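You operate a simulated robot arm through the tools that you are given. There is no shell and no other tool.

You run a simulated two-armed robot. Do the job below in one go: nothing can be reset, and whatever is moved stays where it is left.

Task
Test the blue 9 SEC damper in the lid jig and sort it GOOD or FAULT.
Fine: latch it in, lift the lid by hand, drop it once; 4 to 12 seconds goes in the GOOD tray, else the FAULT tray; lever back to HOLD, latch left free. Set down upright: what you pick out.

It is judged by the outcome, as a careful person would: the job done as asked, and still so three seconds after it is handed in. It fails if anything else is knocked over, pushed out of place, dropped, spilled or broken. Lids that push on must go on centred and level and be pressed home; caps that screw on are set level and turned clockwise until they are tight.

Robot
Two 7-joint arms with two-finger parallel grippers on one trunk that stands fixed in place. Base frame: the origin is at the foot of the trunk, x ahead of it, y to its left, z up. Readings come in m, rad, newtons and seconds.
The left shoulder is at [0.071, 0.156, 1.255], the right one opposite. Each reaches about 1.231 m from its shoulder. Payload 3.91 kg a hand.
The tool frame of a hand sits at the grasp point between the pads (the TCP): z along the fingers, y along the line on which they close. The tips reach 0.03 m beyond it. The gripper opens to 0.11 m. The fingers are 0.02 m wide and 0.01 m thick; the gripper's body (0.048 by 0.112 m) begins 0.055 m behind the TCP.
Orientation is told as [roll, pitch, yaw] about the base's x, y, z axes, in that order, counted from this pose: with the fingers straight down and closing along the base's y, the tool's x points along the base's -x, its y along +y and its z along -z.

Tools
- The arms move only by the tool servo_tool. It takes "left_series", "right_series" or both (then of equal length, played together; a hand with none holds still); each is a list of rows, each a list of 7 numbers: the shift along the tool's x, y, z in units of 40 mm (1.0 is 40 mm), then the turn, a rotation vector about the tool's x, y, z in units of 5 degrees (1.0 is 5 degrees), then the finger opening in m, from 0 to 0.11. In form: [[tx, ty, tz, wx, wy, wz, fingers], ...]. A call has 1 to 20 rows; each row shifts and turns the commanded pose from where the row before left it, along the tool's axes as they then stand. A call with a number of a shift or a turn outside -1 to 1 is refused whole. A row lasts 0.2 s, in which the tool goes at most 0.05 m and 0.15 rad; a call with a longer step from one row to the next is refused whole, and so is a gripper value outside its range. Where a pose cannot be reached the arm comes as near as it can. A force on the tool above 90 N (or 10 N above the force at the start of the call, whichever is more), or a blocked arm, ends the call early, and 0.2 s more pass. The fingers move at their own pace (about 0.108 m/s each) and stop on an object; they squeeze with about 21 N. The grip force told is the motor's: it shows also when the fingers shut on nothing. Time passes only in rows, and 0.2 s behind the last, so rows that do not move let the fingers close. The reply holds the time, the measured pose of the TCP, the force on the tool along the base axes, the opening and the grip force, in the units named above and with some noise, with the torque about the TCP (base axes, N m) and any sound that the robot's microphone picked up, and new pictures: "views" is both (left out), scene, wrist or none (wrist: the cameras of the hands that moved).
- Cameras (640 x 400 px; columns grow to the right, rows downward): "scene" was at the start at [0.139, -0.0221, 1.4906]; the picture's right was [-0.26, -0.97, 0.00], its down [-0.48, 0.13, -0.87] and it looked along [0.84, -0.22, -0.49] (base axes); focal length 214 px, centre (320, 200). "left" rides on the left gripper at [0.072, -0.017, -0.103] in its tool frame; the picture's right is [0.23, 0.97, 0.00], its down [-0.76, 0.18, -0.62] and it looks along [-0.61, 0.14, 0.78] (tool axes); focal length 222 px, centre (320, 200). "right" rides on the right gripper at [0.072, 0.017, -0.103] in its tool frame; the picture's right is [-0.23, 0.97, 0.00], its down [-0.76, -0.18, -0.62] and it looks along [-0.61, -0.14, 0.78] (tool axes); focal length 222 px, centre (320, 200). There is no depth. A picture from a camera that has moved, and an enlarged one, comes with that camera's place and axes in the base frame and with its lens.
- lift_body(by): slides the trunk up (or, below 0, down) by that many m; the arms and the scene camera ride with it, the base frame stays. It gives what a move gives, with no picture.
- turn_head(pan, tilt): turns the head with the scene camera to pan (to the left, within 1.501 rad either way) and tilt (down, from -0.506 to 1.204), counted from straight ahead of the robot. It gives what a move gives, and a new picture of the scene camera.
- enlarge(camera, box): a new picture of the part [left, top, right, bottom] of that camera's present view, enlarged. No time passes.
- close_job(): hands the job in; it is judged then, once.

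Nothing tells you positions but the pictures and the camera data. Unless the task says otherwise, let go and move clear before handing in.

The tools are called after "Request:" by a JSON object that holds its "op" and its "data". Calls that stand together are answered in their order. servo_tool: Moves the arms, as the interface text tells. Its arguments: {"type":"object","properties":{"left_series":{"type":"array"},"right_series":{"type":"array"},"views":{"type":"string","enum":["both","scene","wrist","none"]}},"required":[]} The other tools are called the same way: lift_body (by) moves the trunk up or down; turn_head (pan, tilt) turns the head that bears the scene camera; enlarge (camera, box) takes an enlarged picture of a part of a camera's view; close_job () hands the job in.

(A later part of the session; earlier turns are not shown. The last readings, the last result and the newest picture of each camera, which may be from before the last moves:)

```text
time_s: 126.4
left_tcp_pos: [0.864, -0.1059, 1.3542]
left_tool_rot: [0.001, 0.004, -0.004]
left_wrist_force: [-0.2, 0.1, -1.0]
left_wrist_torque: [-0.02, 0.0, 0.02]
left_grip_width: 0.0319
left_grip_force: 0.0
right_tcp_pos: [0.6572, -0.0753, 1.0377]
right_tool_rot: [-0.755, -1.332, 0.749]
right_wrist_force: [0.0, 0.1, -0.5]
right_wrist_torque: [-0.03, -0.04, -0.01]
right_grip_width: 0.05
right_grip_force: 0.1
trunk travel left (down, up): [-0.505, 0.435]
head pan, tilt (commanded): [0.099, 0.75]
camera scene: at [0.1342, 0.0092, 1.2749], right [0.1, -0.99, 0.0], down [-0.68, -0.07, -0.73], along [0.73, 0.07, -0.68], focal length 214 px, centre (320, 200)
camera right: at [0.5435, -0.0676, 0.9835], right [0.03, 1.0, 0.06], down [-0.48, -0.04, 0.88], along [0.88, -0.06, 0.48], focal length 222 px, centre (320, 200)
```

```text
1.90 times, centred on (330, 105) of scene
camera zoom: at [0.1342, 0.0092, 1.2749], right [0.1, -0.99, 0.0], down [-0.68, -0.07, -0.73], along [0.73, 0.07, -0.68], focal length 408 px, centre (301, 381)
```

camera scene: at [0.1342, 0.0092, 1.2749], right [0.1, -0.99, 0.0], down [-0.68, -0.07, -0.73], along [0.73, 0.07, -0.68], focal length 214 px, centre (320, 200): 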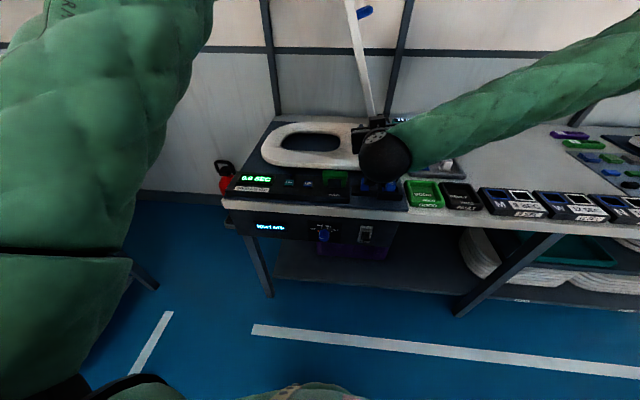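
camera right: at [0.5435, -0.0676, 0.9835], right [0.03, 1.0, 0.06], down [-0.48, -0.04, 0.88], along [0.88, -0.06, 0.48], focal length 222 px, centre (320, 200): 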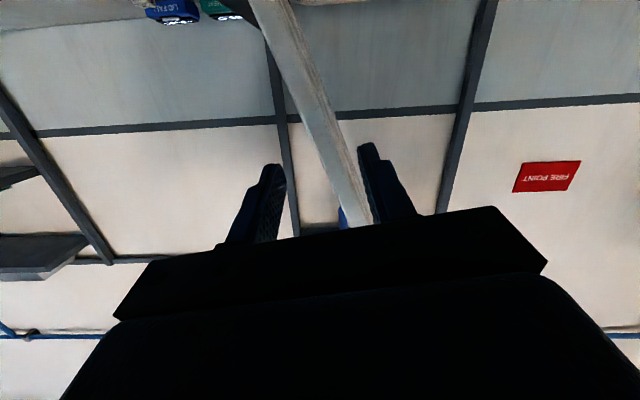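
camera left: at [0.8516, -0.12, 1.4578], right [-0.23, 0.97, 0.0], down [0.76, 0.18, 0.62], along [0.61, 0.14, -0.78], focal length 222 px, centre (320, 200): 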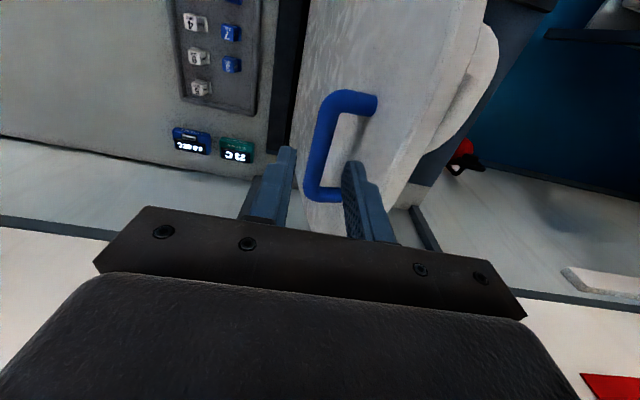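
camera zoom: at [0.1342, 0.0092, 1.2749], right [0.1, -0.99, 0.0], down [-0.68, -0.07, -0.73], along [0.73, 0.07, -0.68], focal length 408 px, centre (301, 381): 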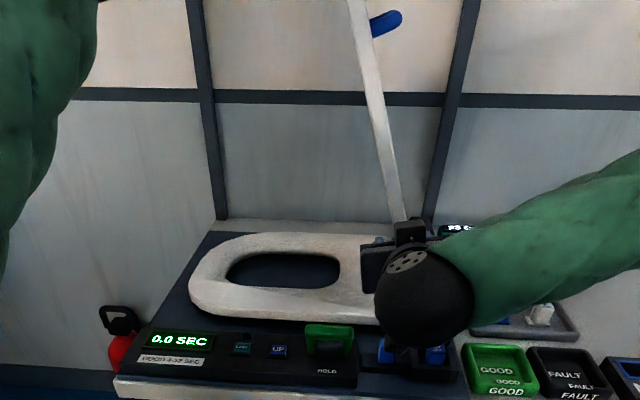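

The lid stays up on its own. I move the right hand away to the right and turn it back upright.

Request:
{"op": "servo_tool", "data": {"right_series": [[-0.094, -0.951, -0.129, 0, 0, 0, 0.05], [-0.094, -0.951, -0.129, 0, 0, 0, 0.05], [-0.094, -0.951, -0.129, 0, 0, 0, 0.05], [-0.094, -0.951, -0.129, 0, 0, 0, 0.05], [-0.094, -0.951, -0.129, 0, 0, 0, 0.05], [-0.094, -0.951, -0.129, 0, 0, 0, 0.05], [-0.094, -0.951, -0.129, 0, 0, 0, 0.05], [-0.094, -0.951, -0.129, 0, 0, 0, 0.05], [-0.094, -0.951, -0.129, 0, 0, 0, 0.05], [0, 0, 0, -0.16, 0, 0.916, 0.05], [0, 0, 0, -0.16, 0, 0.916, 0.05], [0, 0, 0, 0, 1, 0, 0.05], [0, 0, 0, 0, 1, 0, 0.05], [0, 0, 0, 0, 1, 0, 0.05], [0, 0, 0, 0, 1, 0, 0.05], [0, 0, 0, 0, 1, 0, 0.05], [0, 0, 0, 0, 1, 0, 0.05], [0, 0, 0, 0, 1, 0, 0.05], [0, 0, 0, 0, 1, 0, 0.05], [0, 0, 0, 0, 0, 0, 0.05]], "views": "scene"}}

Request:
{"op": "servo_tool", "data": {"right_series": [[0, 0, 0, 0, 1, 0, 0.05], [0, 0, 0, 0, 1, 0, 0.05], [0, 0, 0, 0, 1, 0, 0.05], [0, 0, 0, 0, 1, 0, 0.05], [0, 0, 0, 0, 1, 0, 0.05], [0, 0, 0, 0, 1, 0, 0.05], [0, 0, 0, 0, 1, 0, 0.05], [0, 0, 0, 0, 1, 0, 0.05], [0, 0, 0, 0, 0, 0, 0.05]], "views": "both"}}

```text
time_s: 130.6
left_tcp_pos: [0.863, -0.1068, 1.3522]
left_tool_rot: [0.0, 0.002, -0.004]
left_wrist_force: [0.7, 0.2, -0.8]
left_wrist_torque: [0.01, 0.0, 0.01]
left_grip_width: 0.0318
left_grip_force: 0.0
right_tcp_pos: [0.6265, -0.4048, 1.1371]
right_tool_rot: [-0.002, -0.695, 0.005]
right_wrist_force: [-0.1, 0.0, 0.0]
right_wrist_torque: [0.05, -0.03, -0.01]
right_grip_width: 0.0498
right_grip_force: 0.0
right hand out of reach, approached as far as the arm can: row 4
trunk travel left (down, up): [-0.505, 0.435]
head pan, tilt (commanded): [0.099, 0.75]
camera scene: at [0.1333, 0.009, 1.275], right [0.1, -0.99, 0.0], down [-0.68, -0.07, -0.73], along [0.73, 0.07, -0.68], focal length 214 px, centre (320, 200)
```

scene: 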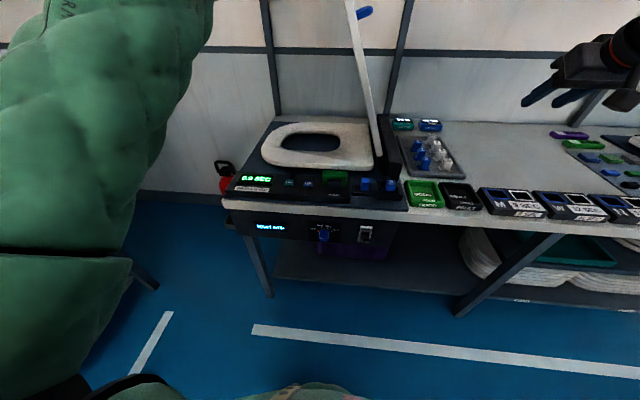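

```text
time_s: 132.6
left_tcp_pos: [0.8624, -0.1052, 1.3538]
left_tool_rot: [0.0, 0.002, -0.004]
left_wrist_force: [-0.2, -0.7, 0.6]
left_wrist_torque: [0.02, 0.0, 0.01]
left_grip_width: 0.0318
left_grip_force: 0.1
right_tcp_pos: [0.6268, -0.4058, 1.1369]
right_tool_rot: [0.001, 0.001, 0.008]
right_wrist_force: [-0.3, 0.1, 0.7]
right_wrist_torque: [-0.01, -0.02, -0.01]
right_grip_width: 0.0499
right_grip_force: 0.0
trunk travel left (down, up): [-0.505, 0.435]
head pan, tilt (commanded): [0.099, 0.75]
camera scene: at [0.1332, 0.009, 1.275], right [0.1, -0.99, 0.0], down [-0.68, -0.07, -0.73], along [0.73, 0.07, -0.68], focal length 214 px, centre (320, 200)
camera right: at [0.555, -0.3891, 1.2404], right [0.22, 0.98, 0.0], down [0.76, -0.17, 0.62], along [0.61, -0.14, -0.78], focal length 222 px, centre (320, 200)
```

scene: 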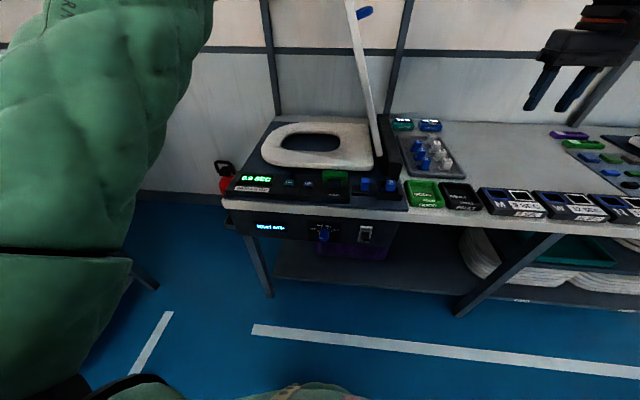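
right: 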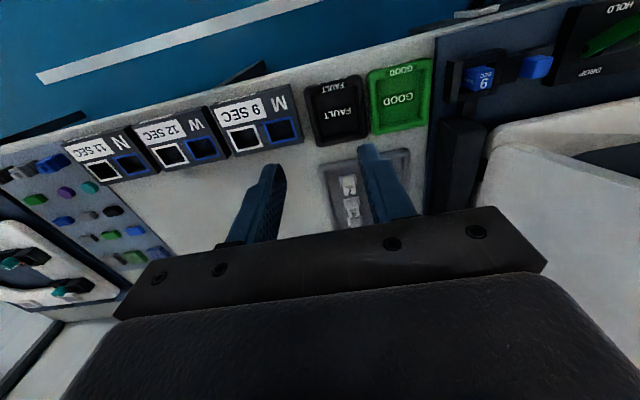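

The right hand is clear and upright. Now the left hand goes to the robot's side of the lever, above it first.

Request:
{"op": "servo_tool", "data": {"left_series": [[1, 0, 0, 0, 0, 0, 0.0], [1, 0, 0, 0, 0, 0, 0.0], [1, 0, 0, 0, 0, 0, 0.0], [1, 0, 0, 0, 0, 0, 0.0], [1, 0, 0, 0, 0, 0, 0.0], [0.29, 0.406, 0.9375, 0, 0, 0, 0.0], [0.29, 0.406, 0.9375, 0, 0, 0, 0.0], [0.29, 0.406, 0.9375, 0, 0, 0, 0.0], [0.29, 0.406, 0.9375, 0, 0, 0, 0.0], [0.29, 0.406, 0.9375, 0, 0, 0, 0.0], [0.29, 0.406, 0.9375, 0, 0, 0, 0.0], [0.29, 0.406, 0.9375, 0, 0, 0, 0.0], [0.29, 0.406, 0.9375, 0, 0, 0, 0.0], [0, 0, 0, 0, 0, 0, 0.0]], "views": "both"}}

Request:
{"op": "enlarge", "data": {"camera": "left", "box": [200, 60, 440, 220]}}

```text
time_s: 135.6
left_tcp_pos: [0.57, 0.0257, 1.0515]
left_tool_rot: [0.002, 0.002, -0.004]
left_wrist_force: [0.3, -1.0, 0.3]
left_wrist_torque: [0.04, -0.02, 0.02]
left_grip_width: 0.0
left_grip_force: 21.0
right_tcp_pos: [0.6268, -0.4056, 1.1356]
right_tool_rot: [-0.001, 0.0, 0.005]
right_wrist_force: [0.7, -1.0, -0.1]
right_wrist_torque: [-0.01, -0.01, 0.01]
right_grip_width: 0.05
right_grip_force: 0.1
trunk travel left (down, up): [-0.505, 0.435]
head pan, tilt (commanded): [0.099, 0.75]
camera scene: at [0.1334, 0.0085, 1.275], right [0.1, -0.99, 0.0], down [-0.68, -0.07, -0.73], along [0.73, 0.07, -0.68], focal length 214 px, centre (320, 200)
camera left: at [0.497, 0.0075, 1.1561], right [-0.22, 0.97, 0.0], down [0.76, 0.17, 0.62], along [0.61, 0.14, -0.78], focal length 222 px, centre (320, 200)
```

scene: 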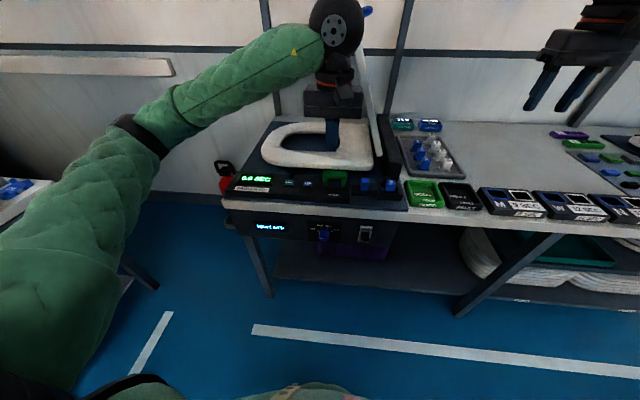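
left: 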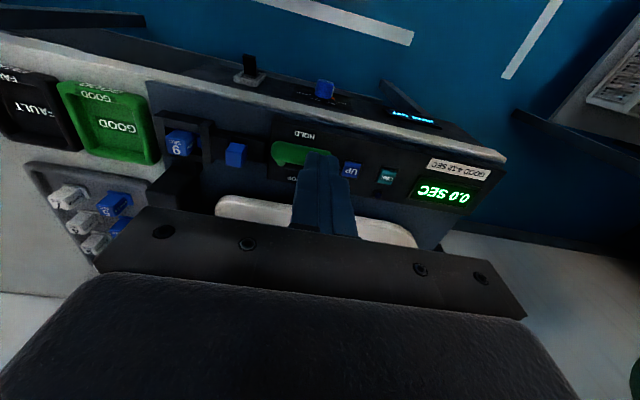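

```text
2.50 times, centred on (320, 140) of left
camera zoom: at [0.497, 0.0075, 1.1561], right [-0.22, 0.97, 0.0], down [0.76, 0.17, 0.62], along [0.61, 0.14, -0.78], focal length 555 px, centre (320, 350)
```

zoom: 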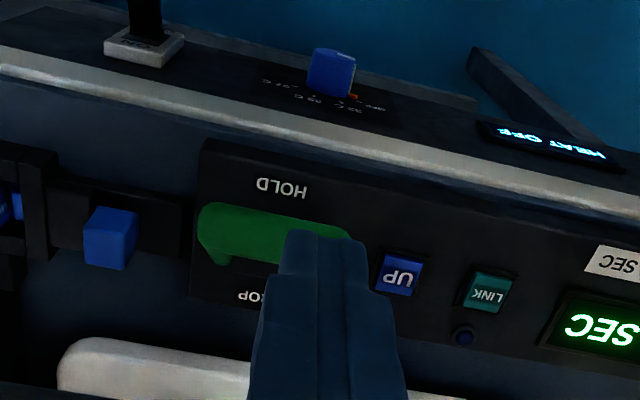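

The left fingers are just on the robot's side of the lever bar (bar centre about x 0.614, z 0.925). I tilt the hand 25° so its wrist stays clear of the falling lid, and lower the finger tips behind the bar.

Request:
{"op": "servo_tool", "data": {"left_series": [[0, 0, 0, 0, -1, 0, 0.0], [0, 0, 0, 0, -1, 0, 0.0], [0, 0, 0, 0, -1, 0, 0.0], [0, 0, 0, 0, -1, 0, 0.0], [0, 0, 0, 0, -1, 0, 0.0], [0.414, 0, 0.887, 0, 0, 0, 0.0], [0.414, 0, 0.887, 0, 0, 0, 0.0], [0.414, 0, 0.887, 0, 0, 0, 0.0], [0, 0, 0, 0, 0, 0, 0.0]], "views": "both"}}

Request:
{"op": "enlarge", "data": {"camera": "scene", "box": [220, 90, 440, 220]}}

Request:
{"op": "enlarge", "data": {"camera": "left", "box": [200, 60, 440, 220]}}

```text
time_s: 137.6
left_tcp_pos: [0.5713, 0.0258, 0.9336]
left_tool_rot: [0.0, -0.435, -0.003]
left_wrist_force: [-0.2, 0.0, -0.5]
left_wrist_torque: [-0.01, -0.02, 0.02]
left_grip_width: 0.0003
left_grip_force: 20.9
right_tcp_pos: [0.6275, -0.4058, 1.1357]
right_tool_rot: [0.0, 0.001, 0.005]
right_wrist_force: [0.2, 0.0, -0.3]
right_wrist_torque: [-0.02, 0.01, 0.02]
right_grip_width: 0.05
right_grip_force: 0.0
trunk travel left (down, up): [-0.505, 0.435]
head pan, tilt (commanded): [0.099, 0.75]
camera scene: at [0.1332, 0.009, 1.275], right [0.1, -0.99, 0.0], down [-0.68, -0.07, -0.73], along [0.73, 0.07, -0.68], focal length 214 px, centre (320, 200)
camera left: at [0.4614, 0.009, 0.9974], right [-0.2, 0.97, -0.1], down [0.43, 0.18, 0.89], along [0.88, 0.14, -0.45], focal length 222 px, centre (320, 200)
```

scene: 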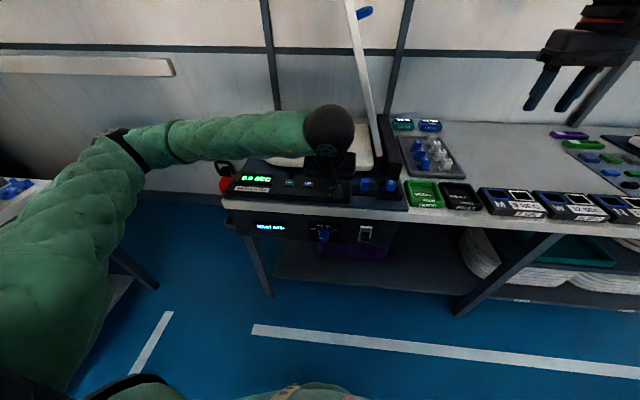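
left: 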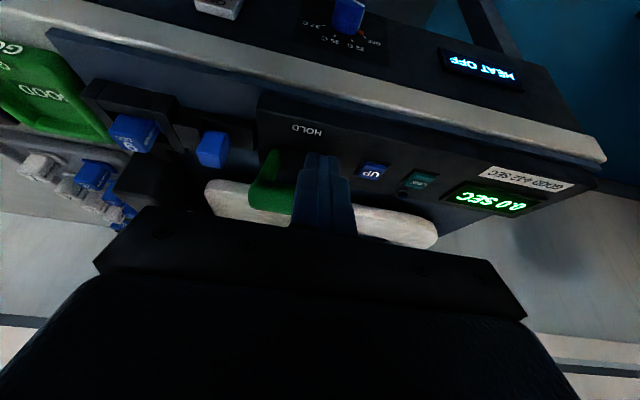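

```text
2.91 times, centred on (330, 155) of scene
camera zoom: at [0.1332, 0.009, 1.275], right [0.1, -0.99, 0.0], down [-0.68, -0.07, -0.73], along [0.73, 0.07, -0.68], focal length 624 px, centre (291, 331)
```

zoom: 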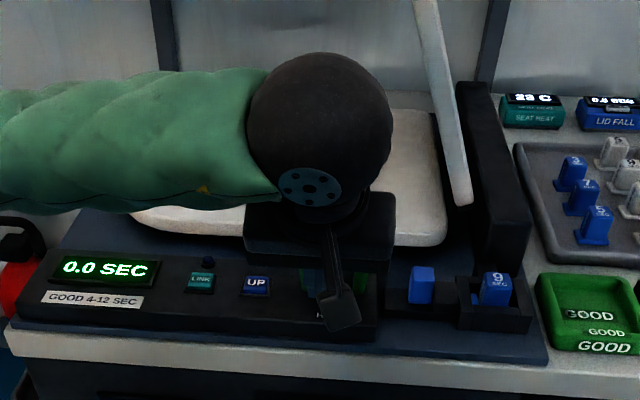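

```text
2.50 times, centred on (320, 140) of left
camera zoom: at [0.4614, 0.009, 0.9974], right [-0.2, 0.97, -0.1], down [0.43, 0.18, 0.89], along [0.88, 0.14, -0.45], focal length 555 px, centre (320, 350)
```

zoom: 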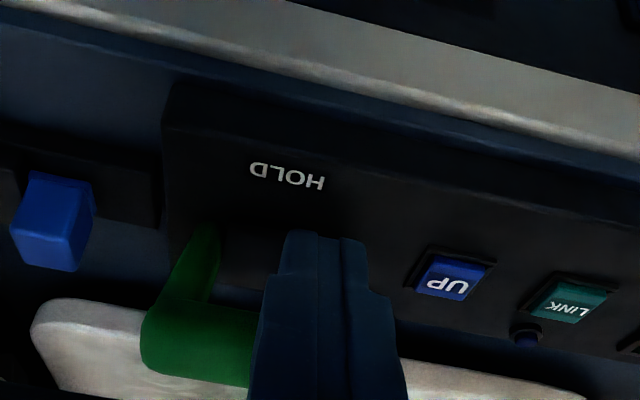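

The finger tips stand behind the lever bar, the display is in view. I now push the lever over to DROP, once.

Request:
{"op": "servo_tool", "data": {"left_series": [[-0.34, 0, 0.1585, 0, 0, 0, 0.0], [-0.34, 0, 0.1585, 0, 0, 0, 0.0], [-0.34, 0, 0.1585, 0, 0, 0, 0.0], [-0.34, 0, 0.1585, 0, 0, 0, 0.0], [-0.34, 0, 0.1585, 0, 0, 0, 0.0], [-0.34, 0, 0.1585, 0, 0, 0, 0.0], [-0.34, 0, 0.1585, 0, 0, 0, 0.0], [-0.34, 0, 0.1585, 0, 0, 0, 0.0], [-0.34, 0, 0.1585, 0, 0, 0, 0.0]], "views": "both"}}

Request:
{"op": "enlarge", "data": {"camera": "scene", "box": [220, 0, 440, 220]}}

```text
time_s: 139.5
left_tcp_pos: [0.6852, 0.0219, 0.9305]
left_tool_rot: [0.008, -0.414, -0.024]
left_wrist_force: [-64.8, 9.9, 0.0]
left_wrist_torque: [0.19, 1.51, 0.36]
left_grip_width: 0.0001
left_grip_force: 21.2
right_tcp_pos: [0.6261, -0.4062, 1.1376]
right_tool_rot: [-0.003, 0.001, 0.004]
right_wrist_force: [0.9, -0.2, -0.2]
right_wrist_torque: [0.0, 0.03, 0.0]
right_grip_width: 0.0504
right_grip_force: 0.1
trunk travel left (down, up): [-0.505, 0.435]
head pan, tilt (commanded): [0.099, 0.75]
stopped in row 9 (left hand): the force on the tool passed its limit at 110 N (the readings are from after the stop); the commanded pose is now the measured one
camera scene: at [0.1315, 0.01, 1.2753], right [0.1, -0.99, 0.0], down [-0.68, -0.07, -0.73], along [0.73, 0.07, -0.68], focal length 214 px, centre (320, 200)
camera left: at [0.5772, 0.0058, 0.9959], right [-0.19, 0.98, -0.09], down [0.45, 0.16, 0.88], along [0.87, 0.13, -0.47], focal length 222 px, centre (320, 200)
```

scene: 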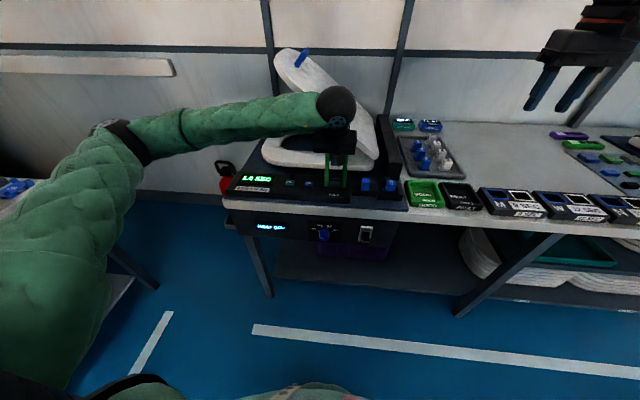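
left: 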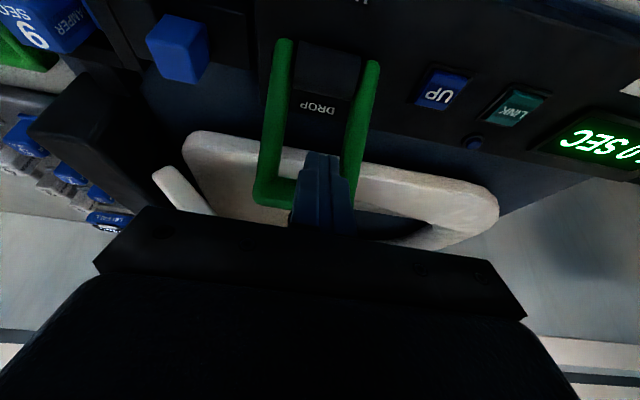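

```text
1.82 times, centred on (330, 110) of scene
camera zoom: at [0.1315, 0.01, 1.2753], right [0.1, -0.99, 0.0], down [-0.68, -0.07, -0.73], along [0.73, 0.07, -0.68], focal length 390 px, centre (302, 364)
```

zoom: 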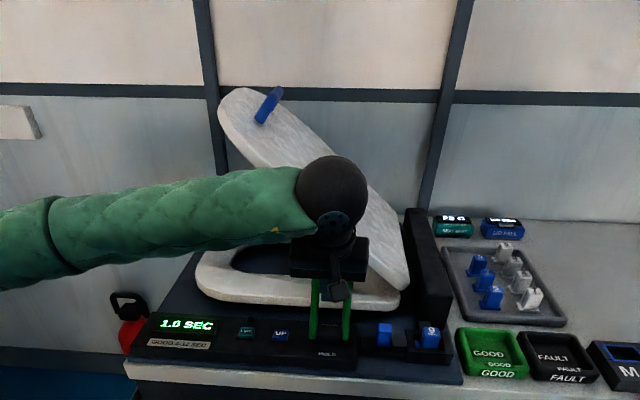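

The lever is at DROP, the lid is falling and the timer runs (1.0 SEC). I ease off the lever and wait, watching the display.

Request:
{"op": "servo_tool", "data": {"left_series": [[0.09, 0, -0.042, 0, 0, 0, 0.0], [0, 0, 0, 0, 0, 0, 0.0], [0, 0, 0, 0, 0, 0, 0.0]], "views": "scene"}}

Request:
{"op": "enlarge", "data": {"camera": "scene", "box": [220, 0, 440, 220]}}

```text
time_s: 140.3
left_tcp_pos: [0.6856, 0.0214, 0.9289]
left_tool_rot: [0.007, -0.417, -0.02]
left_wrist_force: [-28.3, -11.0, -23.3]
left_wrist_torque: [-0.38, 0.75, -0.19]
left_grip_width: 0.0003
left_grip_force: 21.0
right_tcp_pos: [0.6269, -0.4059, 1.1364]
right_tool_rot: [0.0, 0.001, 0.004]
right_wrist_force: [0.0, -0.7, 0.6]
right_wrist_torque: [0.0, -0.02, -0.01]
right_grip_width: 0.0496
right_grip_force: 0.0
trunk travel left (down, up): [-0.505, 0.435]
head pan, tilt (commanded): [0.099, 0.75]
camera scene: at [0.1331, 0.0083, 1.2748], right [0.1, -1.0, 0.0], down [-0.68, -0.07, -0.73], along [0.73, 0.07, -0.68], focal length 214 px, centre (320, 200)
```

scene: 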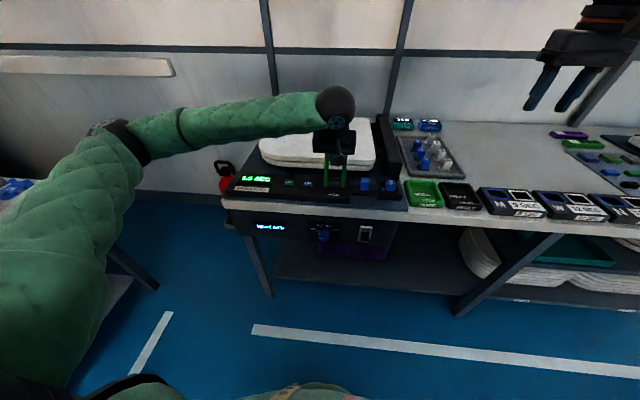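

```text
1.82 times, centred on (330, 110) of scene
camera zoom: at [0.1331, 0.0083, 1.2748], right [0.1, -1.0, 0.0], down [-0.68, -0.07, -0.73], along [0.73, 0.07, -0.68], focal length 390 px, centre (302, 364)
```

zoom: 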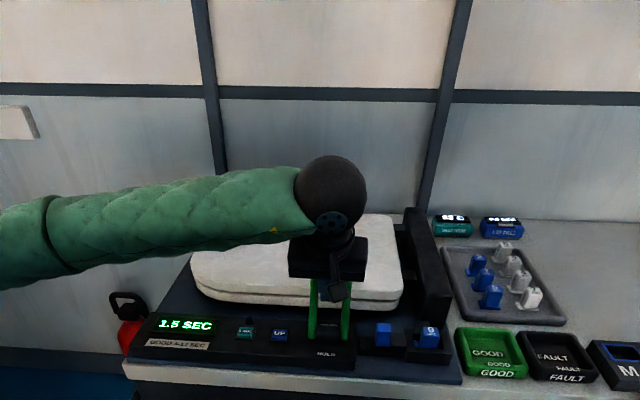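

The lid is down already. I read the display closely.

Request:
{"op": "enlarge", "data": {"camera": "scene", "box": [225, 165, 345, 205]}}

Request:
{"op": "enlarge", "data": {"camera": "scene", "box": [385, 110, 455, 140]}}

Request:
{"op": "enlarge", "data": {"camera": "scene", "box": [340, 160, 410, 210]}}

```text
5.33 times, centred on (285, 185) of scene
camera zoom: at [0.1331, 0.0083, 1.2748], right [0.1, -1.0, 0.0], down [-0.68, -0.07, -0.73], along [0.73, 0.07, -0.68], focal length 1144 px, centre (507, 280)
```

zoom: 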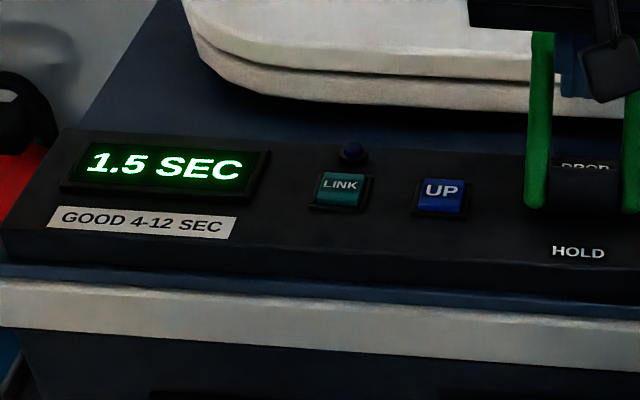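

```text
9.14 times, centred on (420, 125) of scene
camera zoom: at [0.1331, 0.0083, 1.2748], right [0.1, -1.0, 0.0], down [-0.68, -0.07, -0.73], along [0.73, 0.07, -0.68], focal length 1961 px, centre (-594, 886)
```

zoom: 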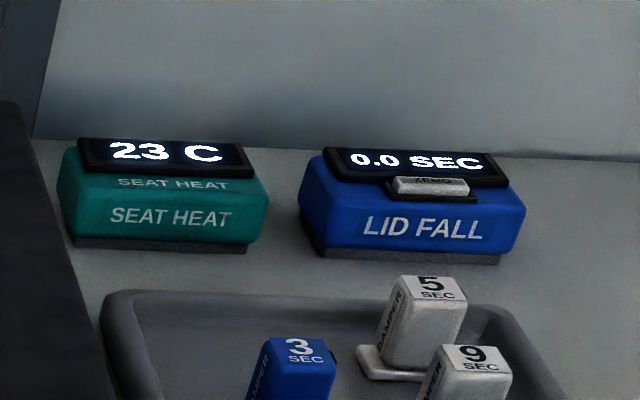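

```text
8.00 times, centred on (375, 185) of scene
camera zoom: at [0.1331, 0.0083, 1.2748], right [0.1, -1.0, 0.0], down [-0.68, -0.07, -0.73], along [0.73, 0.07, -0.68], focal length 1716 px, centre (-120, 320)
```

zoom: 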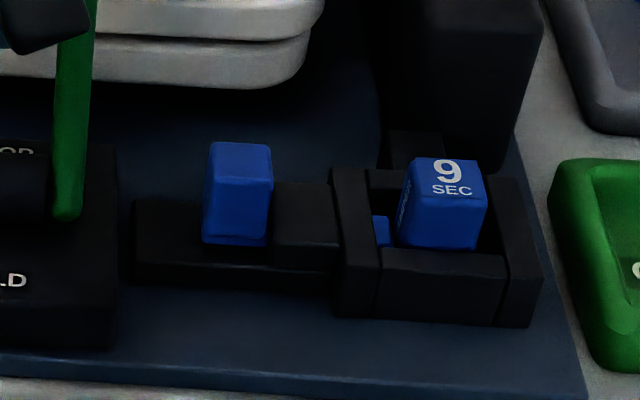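

The display reads 1.5 SEC with the damper properly latched, so it is outside 4-12 s: FAULT. Now the lever must go back to HOLD: I raise the left hand off the lever and turn it upright to reach the far side of the bar.

Request:
{"op": "servo_tool", "data": {"left_series": [[0.23, 0, -0.106, 0, 0, 0, 0.0], [-0.37, 0, -0.793, 0, 0, 0, 0.0], [-0.37, 0, -0.793, 0, 0, 0, 0.0], [-0.2, 0, -0.4, 0, 1, 0, 0.0], [0, 0, 0, 0, 1, 0, 0.0], [0, 0, 0, 0, 1, 0, 0.0], [0, 0, 0, 0, 1, 0, 0.0], [0, 0, 0, 0, 0.8, 0, 0.0], [0, 0, 0, 0, 0, 0, 0.0]], "views": "both"}}

Request:
{"op": "enlarge", "data": {"camera": "left", "box": [200, 20, 440, 220]}}

Request:
{"op": "enlarge", "data": {"camera": "scene", "box": [220, 60, 440, 220]}}

```text
time_s: 142.3
left_tcp_pos: [0.6764, 0.0226, 1.0184]
left_tool_rot: [0.006, 0.002, -0.016]
left_wrist_force: [-0.6, 0.3, 0.3]
left_wrist_torque: [-0.02, 0.02, 0.0]
left_grip_width: 0.0
left_grip_force: 20.8
right_tcp_pos: [0.6265, -0.4053, 1.1353]
right_tool_rot: [0.0, 0.001, 0.004]
right_wrist_force: [-0.7, 0.5, -0.1]
right_wrist_torque: [-0.03, -0.01, 0.0]
right_grip_width: 0.0502
right_grip_force: 0.1
trunk travel left (down, up): [-0.505, 0.435]
head pan, tilt (commanded): [0.099, 0.75]
camera scene: at [0.1334, 0.0093, 1.275], right [0.1, -0.99, 0.0], down [-0.68, -0.07, -0.73], along [0.73, 0.07, -0.68], focal length 214 px, centre (320, 200)
camera left: at [0.6048, 0.0048, 1.1226], right [-0.21, 0.98, 0.01], down [0.76, 0.16, 0.62], along [0.61, 0.14, -0.78], focal length 222 px, centre (320, 200)
```

scene: 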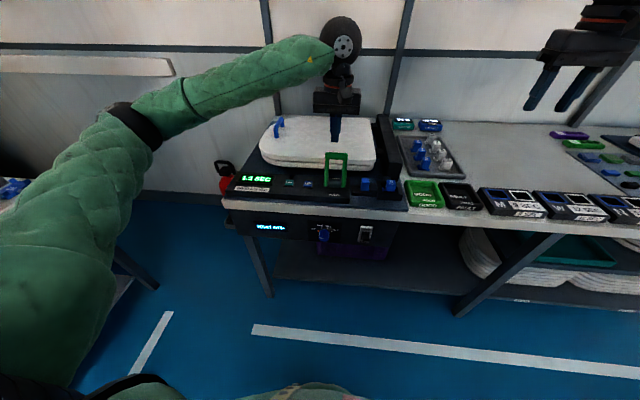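
left: 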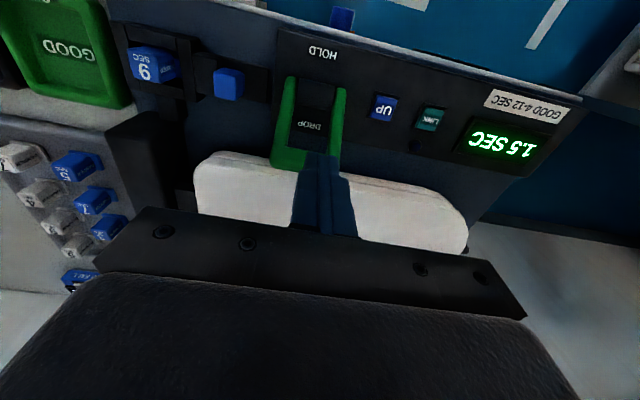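

```text
2.00 times, centred on (320, 120) of left
camera zoom: at [0.6048, 0.0048, 1.1226], right [-0.21, 0.98, 0.01], down [0.76, 0.16, 0.62], along [0.61, 0.14, -0.78], focal length 444 px, centre (320, 360)
```

zoom: 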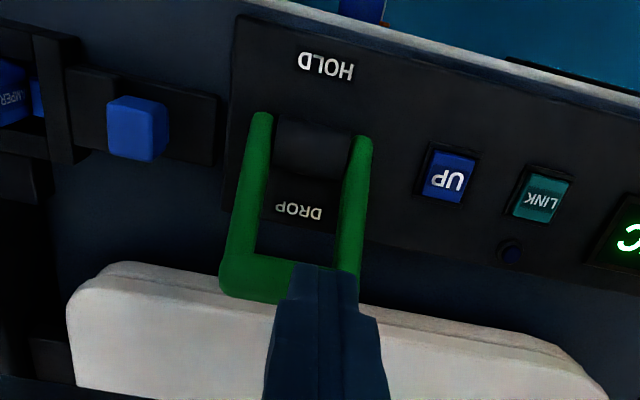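

```text
2.50 times, centred on (330, 140) of scene
camera zoom: at [0.1334, 0.0093, 1.275], right [0.1, -0.99, 0.0], down [-0.68, -0.07, -0.73], along [0.73, 0.07, -0.68], focal length 536 px, centre (295, 350)
```

zoom: 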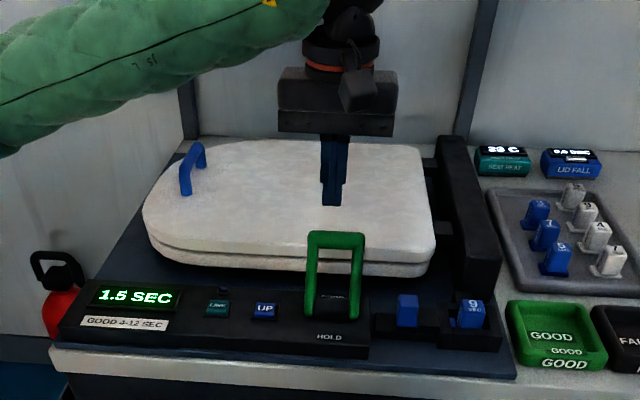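

The lever bar at DROP is at about x 0.713, z 0.923. I move the closed left fingers to its far side and lower them above the closed lid's edge.

Request:
{"op": "servo_tool", "data": {"left_series": [[-0.86, 0, 0, 0, 0, 0, 0.0], [-0.86, 0, 0, 0, 0, 0, 0.0], [0, 0, 0.695, 0, 0, 0, 0.0], [0, 0, 0.695, 0, 0, 0, 0.0], [0, 0, 0.695, 0, 0, 0, 0.0], [0, 0, 0, 0, 0, 0, 0.0]], "views": "both"}}

Request:
{"op": "enlarge", "data": {"camera": "left", "box": [200, 20, 440, 220]}}

Request:
{"op": "enlarge", "data": {"camera": "scene", "box": [260, 100, 400, 220]}}

```text
time_s: 143.7
left_tcp_pos: [0.7451, 0.0209, 0.9361]
left_tool_rot: [0.004, 0.0, -0.016]
left_wrist_force: [-0.8, -0.3, 1.1]
left_wrist_torque: [-0.01, 0.0, 0.01]
left_grip_width: 0.0
left_grip_force: 21.2
right_tcp_pos: [0.6273, -0.4057, 1.1363]
right_tool_rot: [0.0, 0.0, 0.006]
right_wrist_force: [0.1, -0.2, 0.1]
right_wrist_torque: [-0.02, 0.04, 0.0]
right_grip_width: 0.0501
right_grip_force: 0.1
trunk travel left (down, up): [-0.505, 0.435]
head pan, tilt (commanded): [0.099, 0.75]
camera scene: at [0.1334, 0.0091, 1.275], right [0.1, -0.99, 0.0], down [-0.68, -0.07, -0.73], along [0.73, 0.07, -0.68], focal length 214 px, centre (320, 200)
camera left: at [0.6733, 0.004, 1.0394], right [-0.21, 0.98, 0.01], down [0.76, 0.16, 0.62], along [0.61, 0.14, -0.78], focal length 222 px, centre (320, 200)
```

scene: 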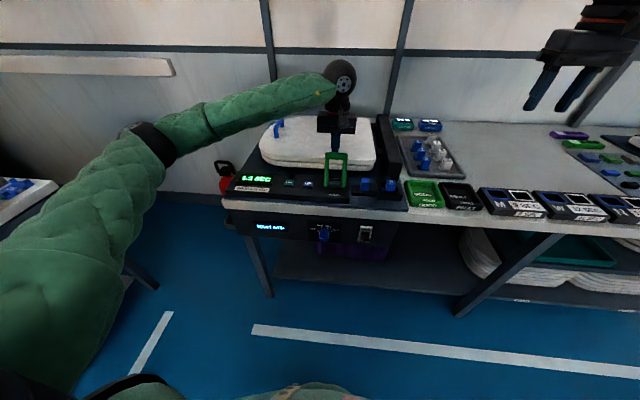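
left: 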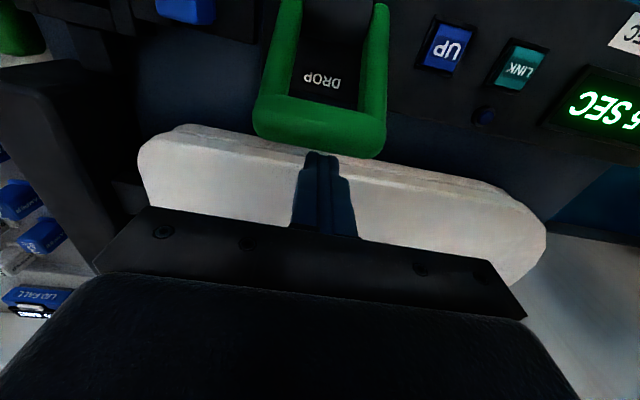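

```text
2.00 times, centred on (320, 120) of left
camera zoom: at [0.6733, 0.004, 1.0394], right [-0.21, 0.98, 0.01], down [0.76, 0.16, 0.62], along [0.61, 0.14, -0.78], focal length 444 px, centre (320, 360)
```

zoom: 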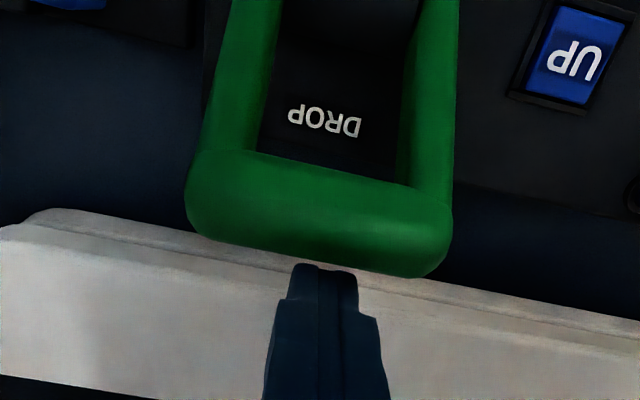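

```text
3.33 times, centred on (330, 160) of scene
camera zoom: at [0.1334, 0.0091, 1.275], right [0.1, -0.99, 0.0], down [-0.68, -0.07, -0.73], along [0.73, 0.07, -0.68], focal length 715 px, centre (287, 333)
```

zoom: 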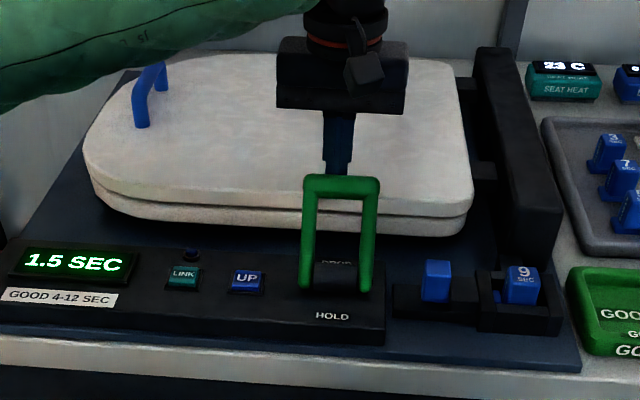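

The fingers are right behind the bar on the far side. I pull the lever back toward the robot to HOLD.

Request:
{"op": "servo_tool", "data": {"left_series": [[0.375, 0, 0, 0, 0, 0, 0.0], [0.375, 0, 0, 0, 0, 0, 0.0], [0.375, 0, 0, 0, 0, 0, 0.0], [0.375, 0, 0, 0, 0, 0, 0.0], [0.375, 0, 0, 0, 0, 0, 0.0], [0.375, 0, 0, 0, 0, 0, 0.0], [0.375, 0, 0, 0, 0, 0, 0.0], [0.1, 0, 0, 0, 0, 0, 0.0], [0, 0, 0, 0, 0, 0, 0.0]], "views": "both"}}

Request:
{"op": "enlarge", "data": {"camera": "scene", "box": [260, 100, 400, 220]}}

Request:
{"op": "enlarge", "data": {"camera": "left", "box": [200, 20, 440, 220]}}

```text
time_s: 144.7
left_tcp_pos: [0.696, 0.0223, 0.9461]
left_tool_rot: [-0.005, -0.014, -0.011]
left_wrist_force: [9.4, -1.4, 44.3]
left_wrist_torque: [0.1, 0.46, -0.1]
left_grip_width: 0.0001
left_grip_force: 20.8
right_tcp_pos: [0.6262, -0.4057, 1.1357]
right_tool_rot: [0.001, 0.0, 0.007]
right_wrist_force: [0.3, 0.5, 0.2]
right_wrist_torque: [0.0, 0.01, -0.03]
right_grip_width: 0.0499
right_grip_force: 0.1
trunk travel left (down, up): [-0.505, 0.435]
head pan, tilt (commanded): [0.099, 0.75]
stopped in row 4 (left hand): the force on the tool passed its limit at 95 N (the readings are from after the stop); the commanded pose is now the measured one
camera scene: at [0.1334, 0.0088, 1.2746], right [0.1, -0.99, 0.0], down [-0.68, -0.07, -0.73], along [0.73, 0.07, -0.68], focal length 214 px, centre (320, 200)
camera left: at [0.6223, 0.0059, 1.0488], right [-0.21, 0.98, -0.01], down [0.75, 0.17, 0.63], along [0.62, 0.13, -0.77], focal length 222 px, centre (320, 200)
```

scene: 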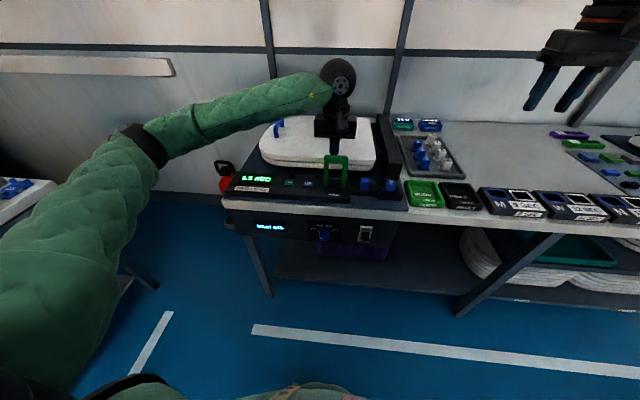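
left: 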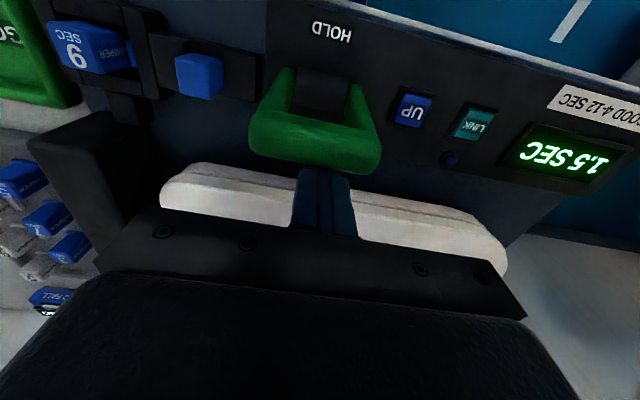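

```text
3.33 times, centred on (330, 160) of scene
camera zoom: at [0.1334, 0.0088, 1.2746], right [0.1, -0.99, 0.0], down [-0.68, -0.07, -0.73], along [0.73, 0.07, -0.68], focal length 715 px, centre (287, 333)
```

zoom: 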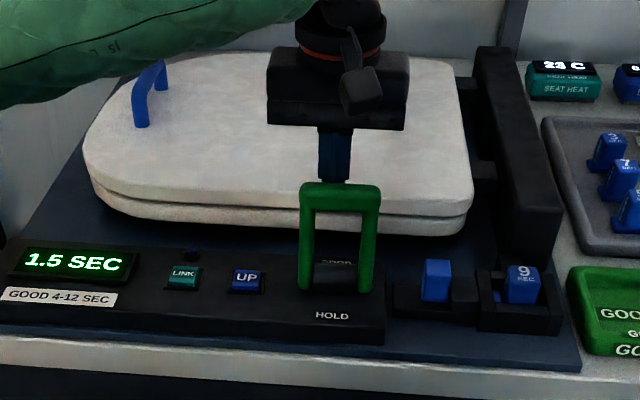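

```text
2.00 times, centred on (320, 120) of left
camera zoom: at [0.6223, 0.0059, 1.0488], right [-0.21, 0.98, -0.01], down [0.75, 0.17, 0.63], along [0.62, 0.13, -0.77], focal length 444 px, centre (320, 360)
```

zoom: 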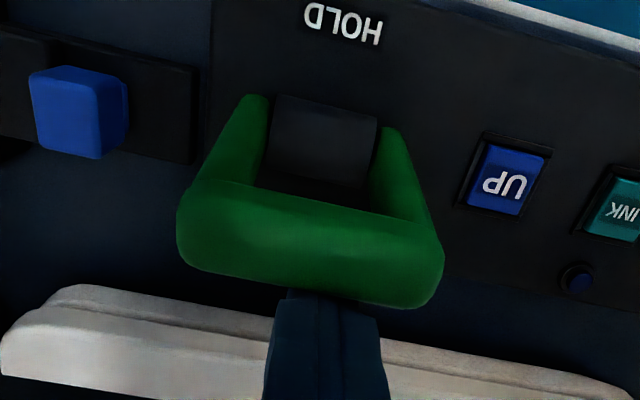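

The lever has come about half way, nearly to the top of its swing, when friction tripped the force limit. I continue, following the bar's arc.

Request:
{"op": "servo_tool", "data": {"left_series": [[0.2, 0, -0.025, 0, 0, 0, 0.0], [0.3, 0, 0, 0, 0, 0, 0.0], [0.3, 0, 0.05, 0, 0, 0, 0.0], [0.3, 0, 0.075, 0, 0, 0, 0.0], [0.3, 0, 0.1, 0, 0, 0, 0.0], [0, 0, 0, 0, 0, 0, 0.0]], "views": "both"}}

Request:
{"op": "enlarge", "data": {"camera": "scene", "box": [260, 100, 400, 220]}}

Request:
{"op": "enlarge", "data": {"camera": "left", "box": [200, 20, 440, 220]}}

```text
time_s: 146.1
left_tcp_pos: [0.6431, 0.0244, 0.934]
left_tool_rot: [-0.001, -0.011, -0.008]
left_wrist_force: [60.2, -2.7, 21.5]
left_wrist_torque: [-0.15, -0.81, 0.1]
left_grip_width: 0.0
left_grip_force: 21.4
right_tcp_pos: [0.6302, -0.4057, 1.1354]
right_tool_rot: [0.001, 0.004, 0.005]
right_wrist_force: [-0.8, 0.3, 0.7]
right_wrist_torque: [-0.01, 0.0, -0.02]
right_grip_width: 0.0504
right_grip_force: 0.1
trunk travel left (down, up): [-0.505, 0.435]
head pan, tilt (commanded): [0.099, 0.75]
camera scene: at [0.1375, 0.0088, 1.275], right [0.1, -0.99, 0.0], down [-0.68, -0.07, -0.73], along [0.73, 0.07, -0.68], focal length 214 px, centre (320, 200)
camera left: at [0.5699, 0.007, 1.0373], right [-0.22, 0.98, 0.0], down [0.76, 0.17, 0.63], along [0.62, 0.13, -0.78], focal length 222 px, centre (320, 200)
```

scene: 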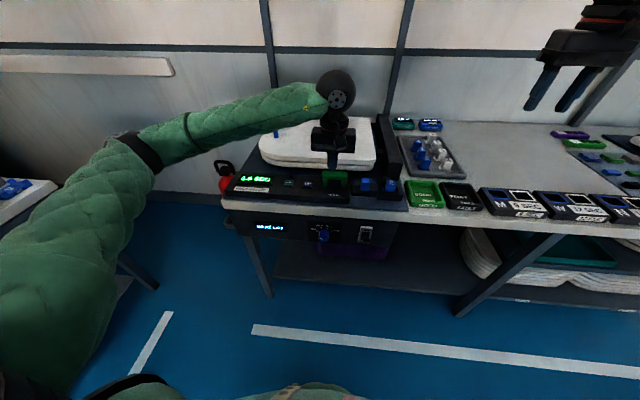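
left: 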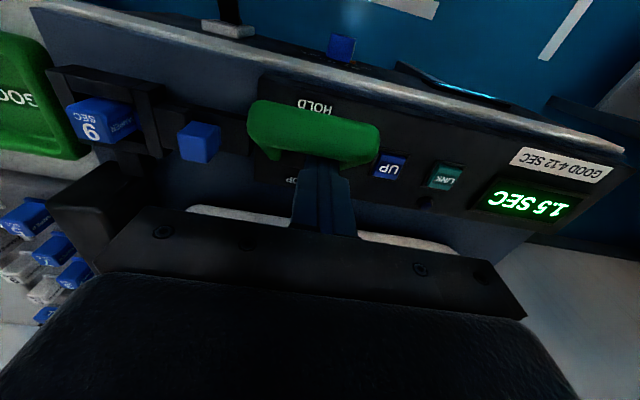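

```text
3.33 times, centred on (330, 160) of scene
camera zoom: at [0.1375, 0.0088, 1.275], right [0.1, -0.99, 0.0], down [-0.68, -0.07, -0.73], along [0.73, 0.07, -0.68], focal length 715 px, centre (287, 333)
```

zoom: 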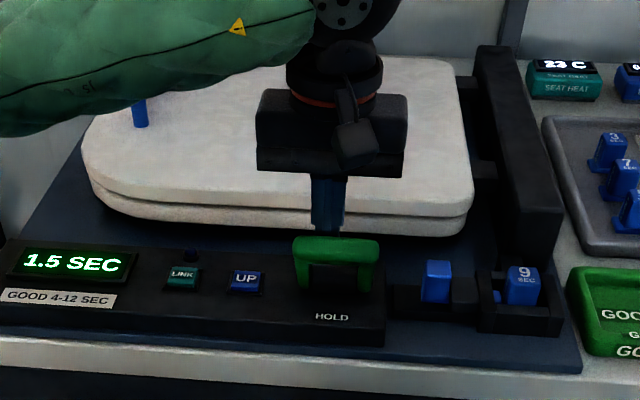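

```text
2.00 times, centred on (320, 120) of left
camera zoom: at [0.5699, 0.007, 1.0373], right [-0.22, 0.98, 0.0], down [0.76, 0.17, 0.63], along [0.62, 0.13, -0.78], focal length 444 px, centre (320, 360)
```

zoom: 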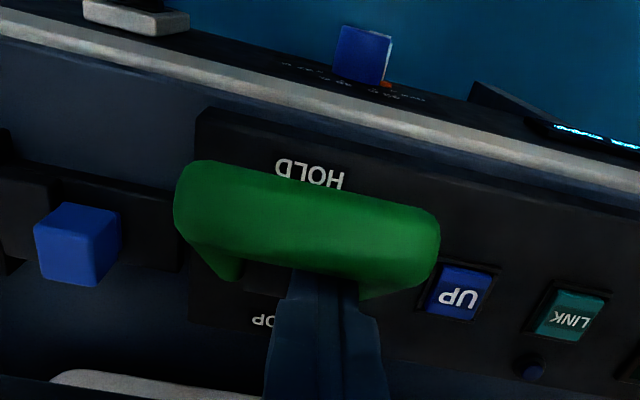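

The lever is against its HOLD stop (bar at x 0.614, as at the beginning). I back off and raise the left hand, then verify it stays there.

Request:
{"op": "servo_tool", "data": {"left_series": [[0.06, 0, 0, 0, 0, 0, 0.0], [-0.3, 0, 0, 0, 0, 0, 0.0], [-0.3, 0, 0, 0, 0, 0, 0.0], [0, 0, -1, 0, 0, 0, 0.0], [0, 0, -1, 0, 0, 0, 0.0], [0, 0.5, -1, 0, 0, 0, 0.0], [0, 1, -0.5, 0, 0, 0, 0.0], [0, 1, -0.5, 0, 0, 0, 0.0], [0, 0, 0, 0, 0, 0, 0.0]], "views": "both"}}

Request:
{"op": "enlarge", "data": {"camera": "scene", "box": [260, 130, 420, 220]}}

```text
time_s: 148.1
left_tcp_pos: [0.6593, 0.1243, 1.0951]
left_tool_rot: [-0.003, -0.007, -0.014]
left_wrist_force: [-0.2, 0.6, -0.1]
left_wrist_torque: [-0.01, 0.0, -0.01]
left_grip_width: 0.0
left_grip_force: 21.3
right_tcp_pos: [0.628, -0.4074, 1.136]
right_tool_rot: [0.0, 0.001, 0.006]
right_wrist_force: [0.5, -0.6, -0.1]
right_wrist_torque: [0.02, 0.01, -0.01]
right_grip_width: 0.0504
right_grip_force: 0.1
trunk travel left (down, up): [-0.505, 0.435]
head pan, tilt (commanded): [0.099, 0.75]
camera scene: at [0.1344, 0.0083, 1.2748], right [0.1, -0.99, 0.0], down [-0.68, -0.07, -0.73], along [0.73, 0.07, -0.68], focal length 214 px, centre (320, 200)
camera left: at [0.5856, 0.1085, 1.1981], right [-0.21, 0.98, 0.0], down [0.76, 0.17, 0.63], along [0.61, 0.13, -0.78], focal length 222 px, centre (320, 200)
```

scene: 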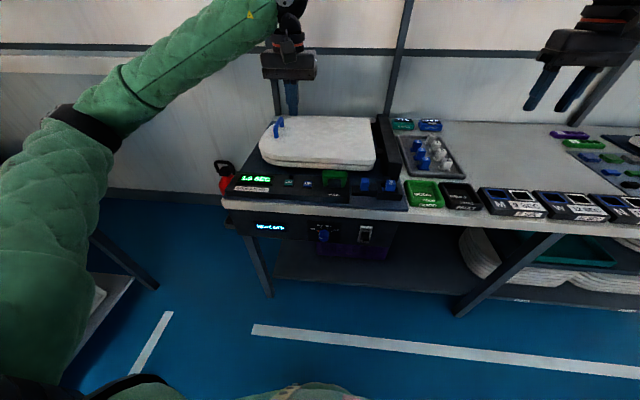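
left: 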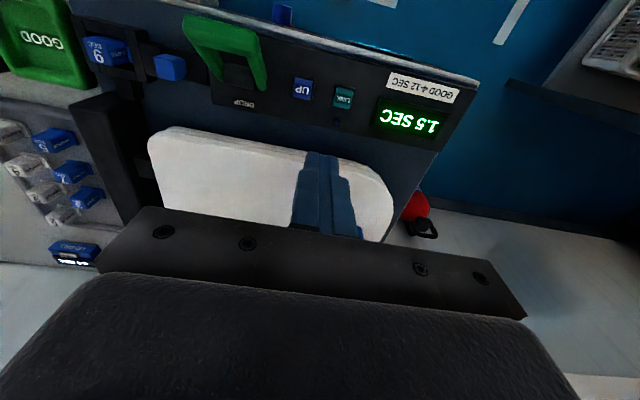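

```text
4.00 times, centred on (340, 175) of scene
camera zoom: at [0.1344, 0.0083, 1.2748], right [0.1, -0.99, 0.0], down [-0.68, -0.07, -0.73], along [0.73, 0.07, -0.68], focal length 858 px, centre (240, 300)
```

zoom: 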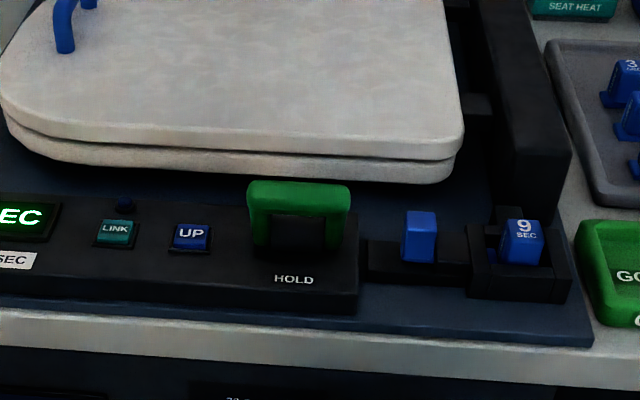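

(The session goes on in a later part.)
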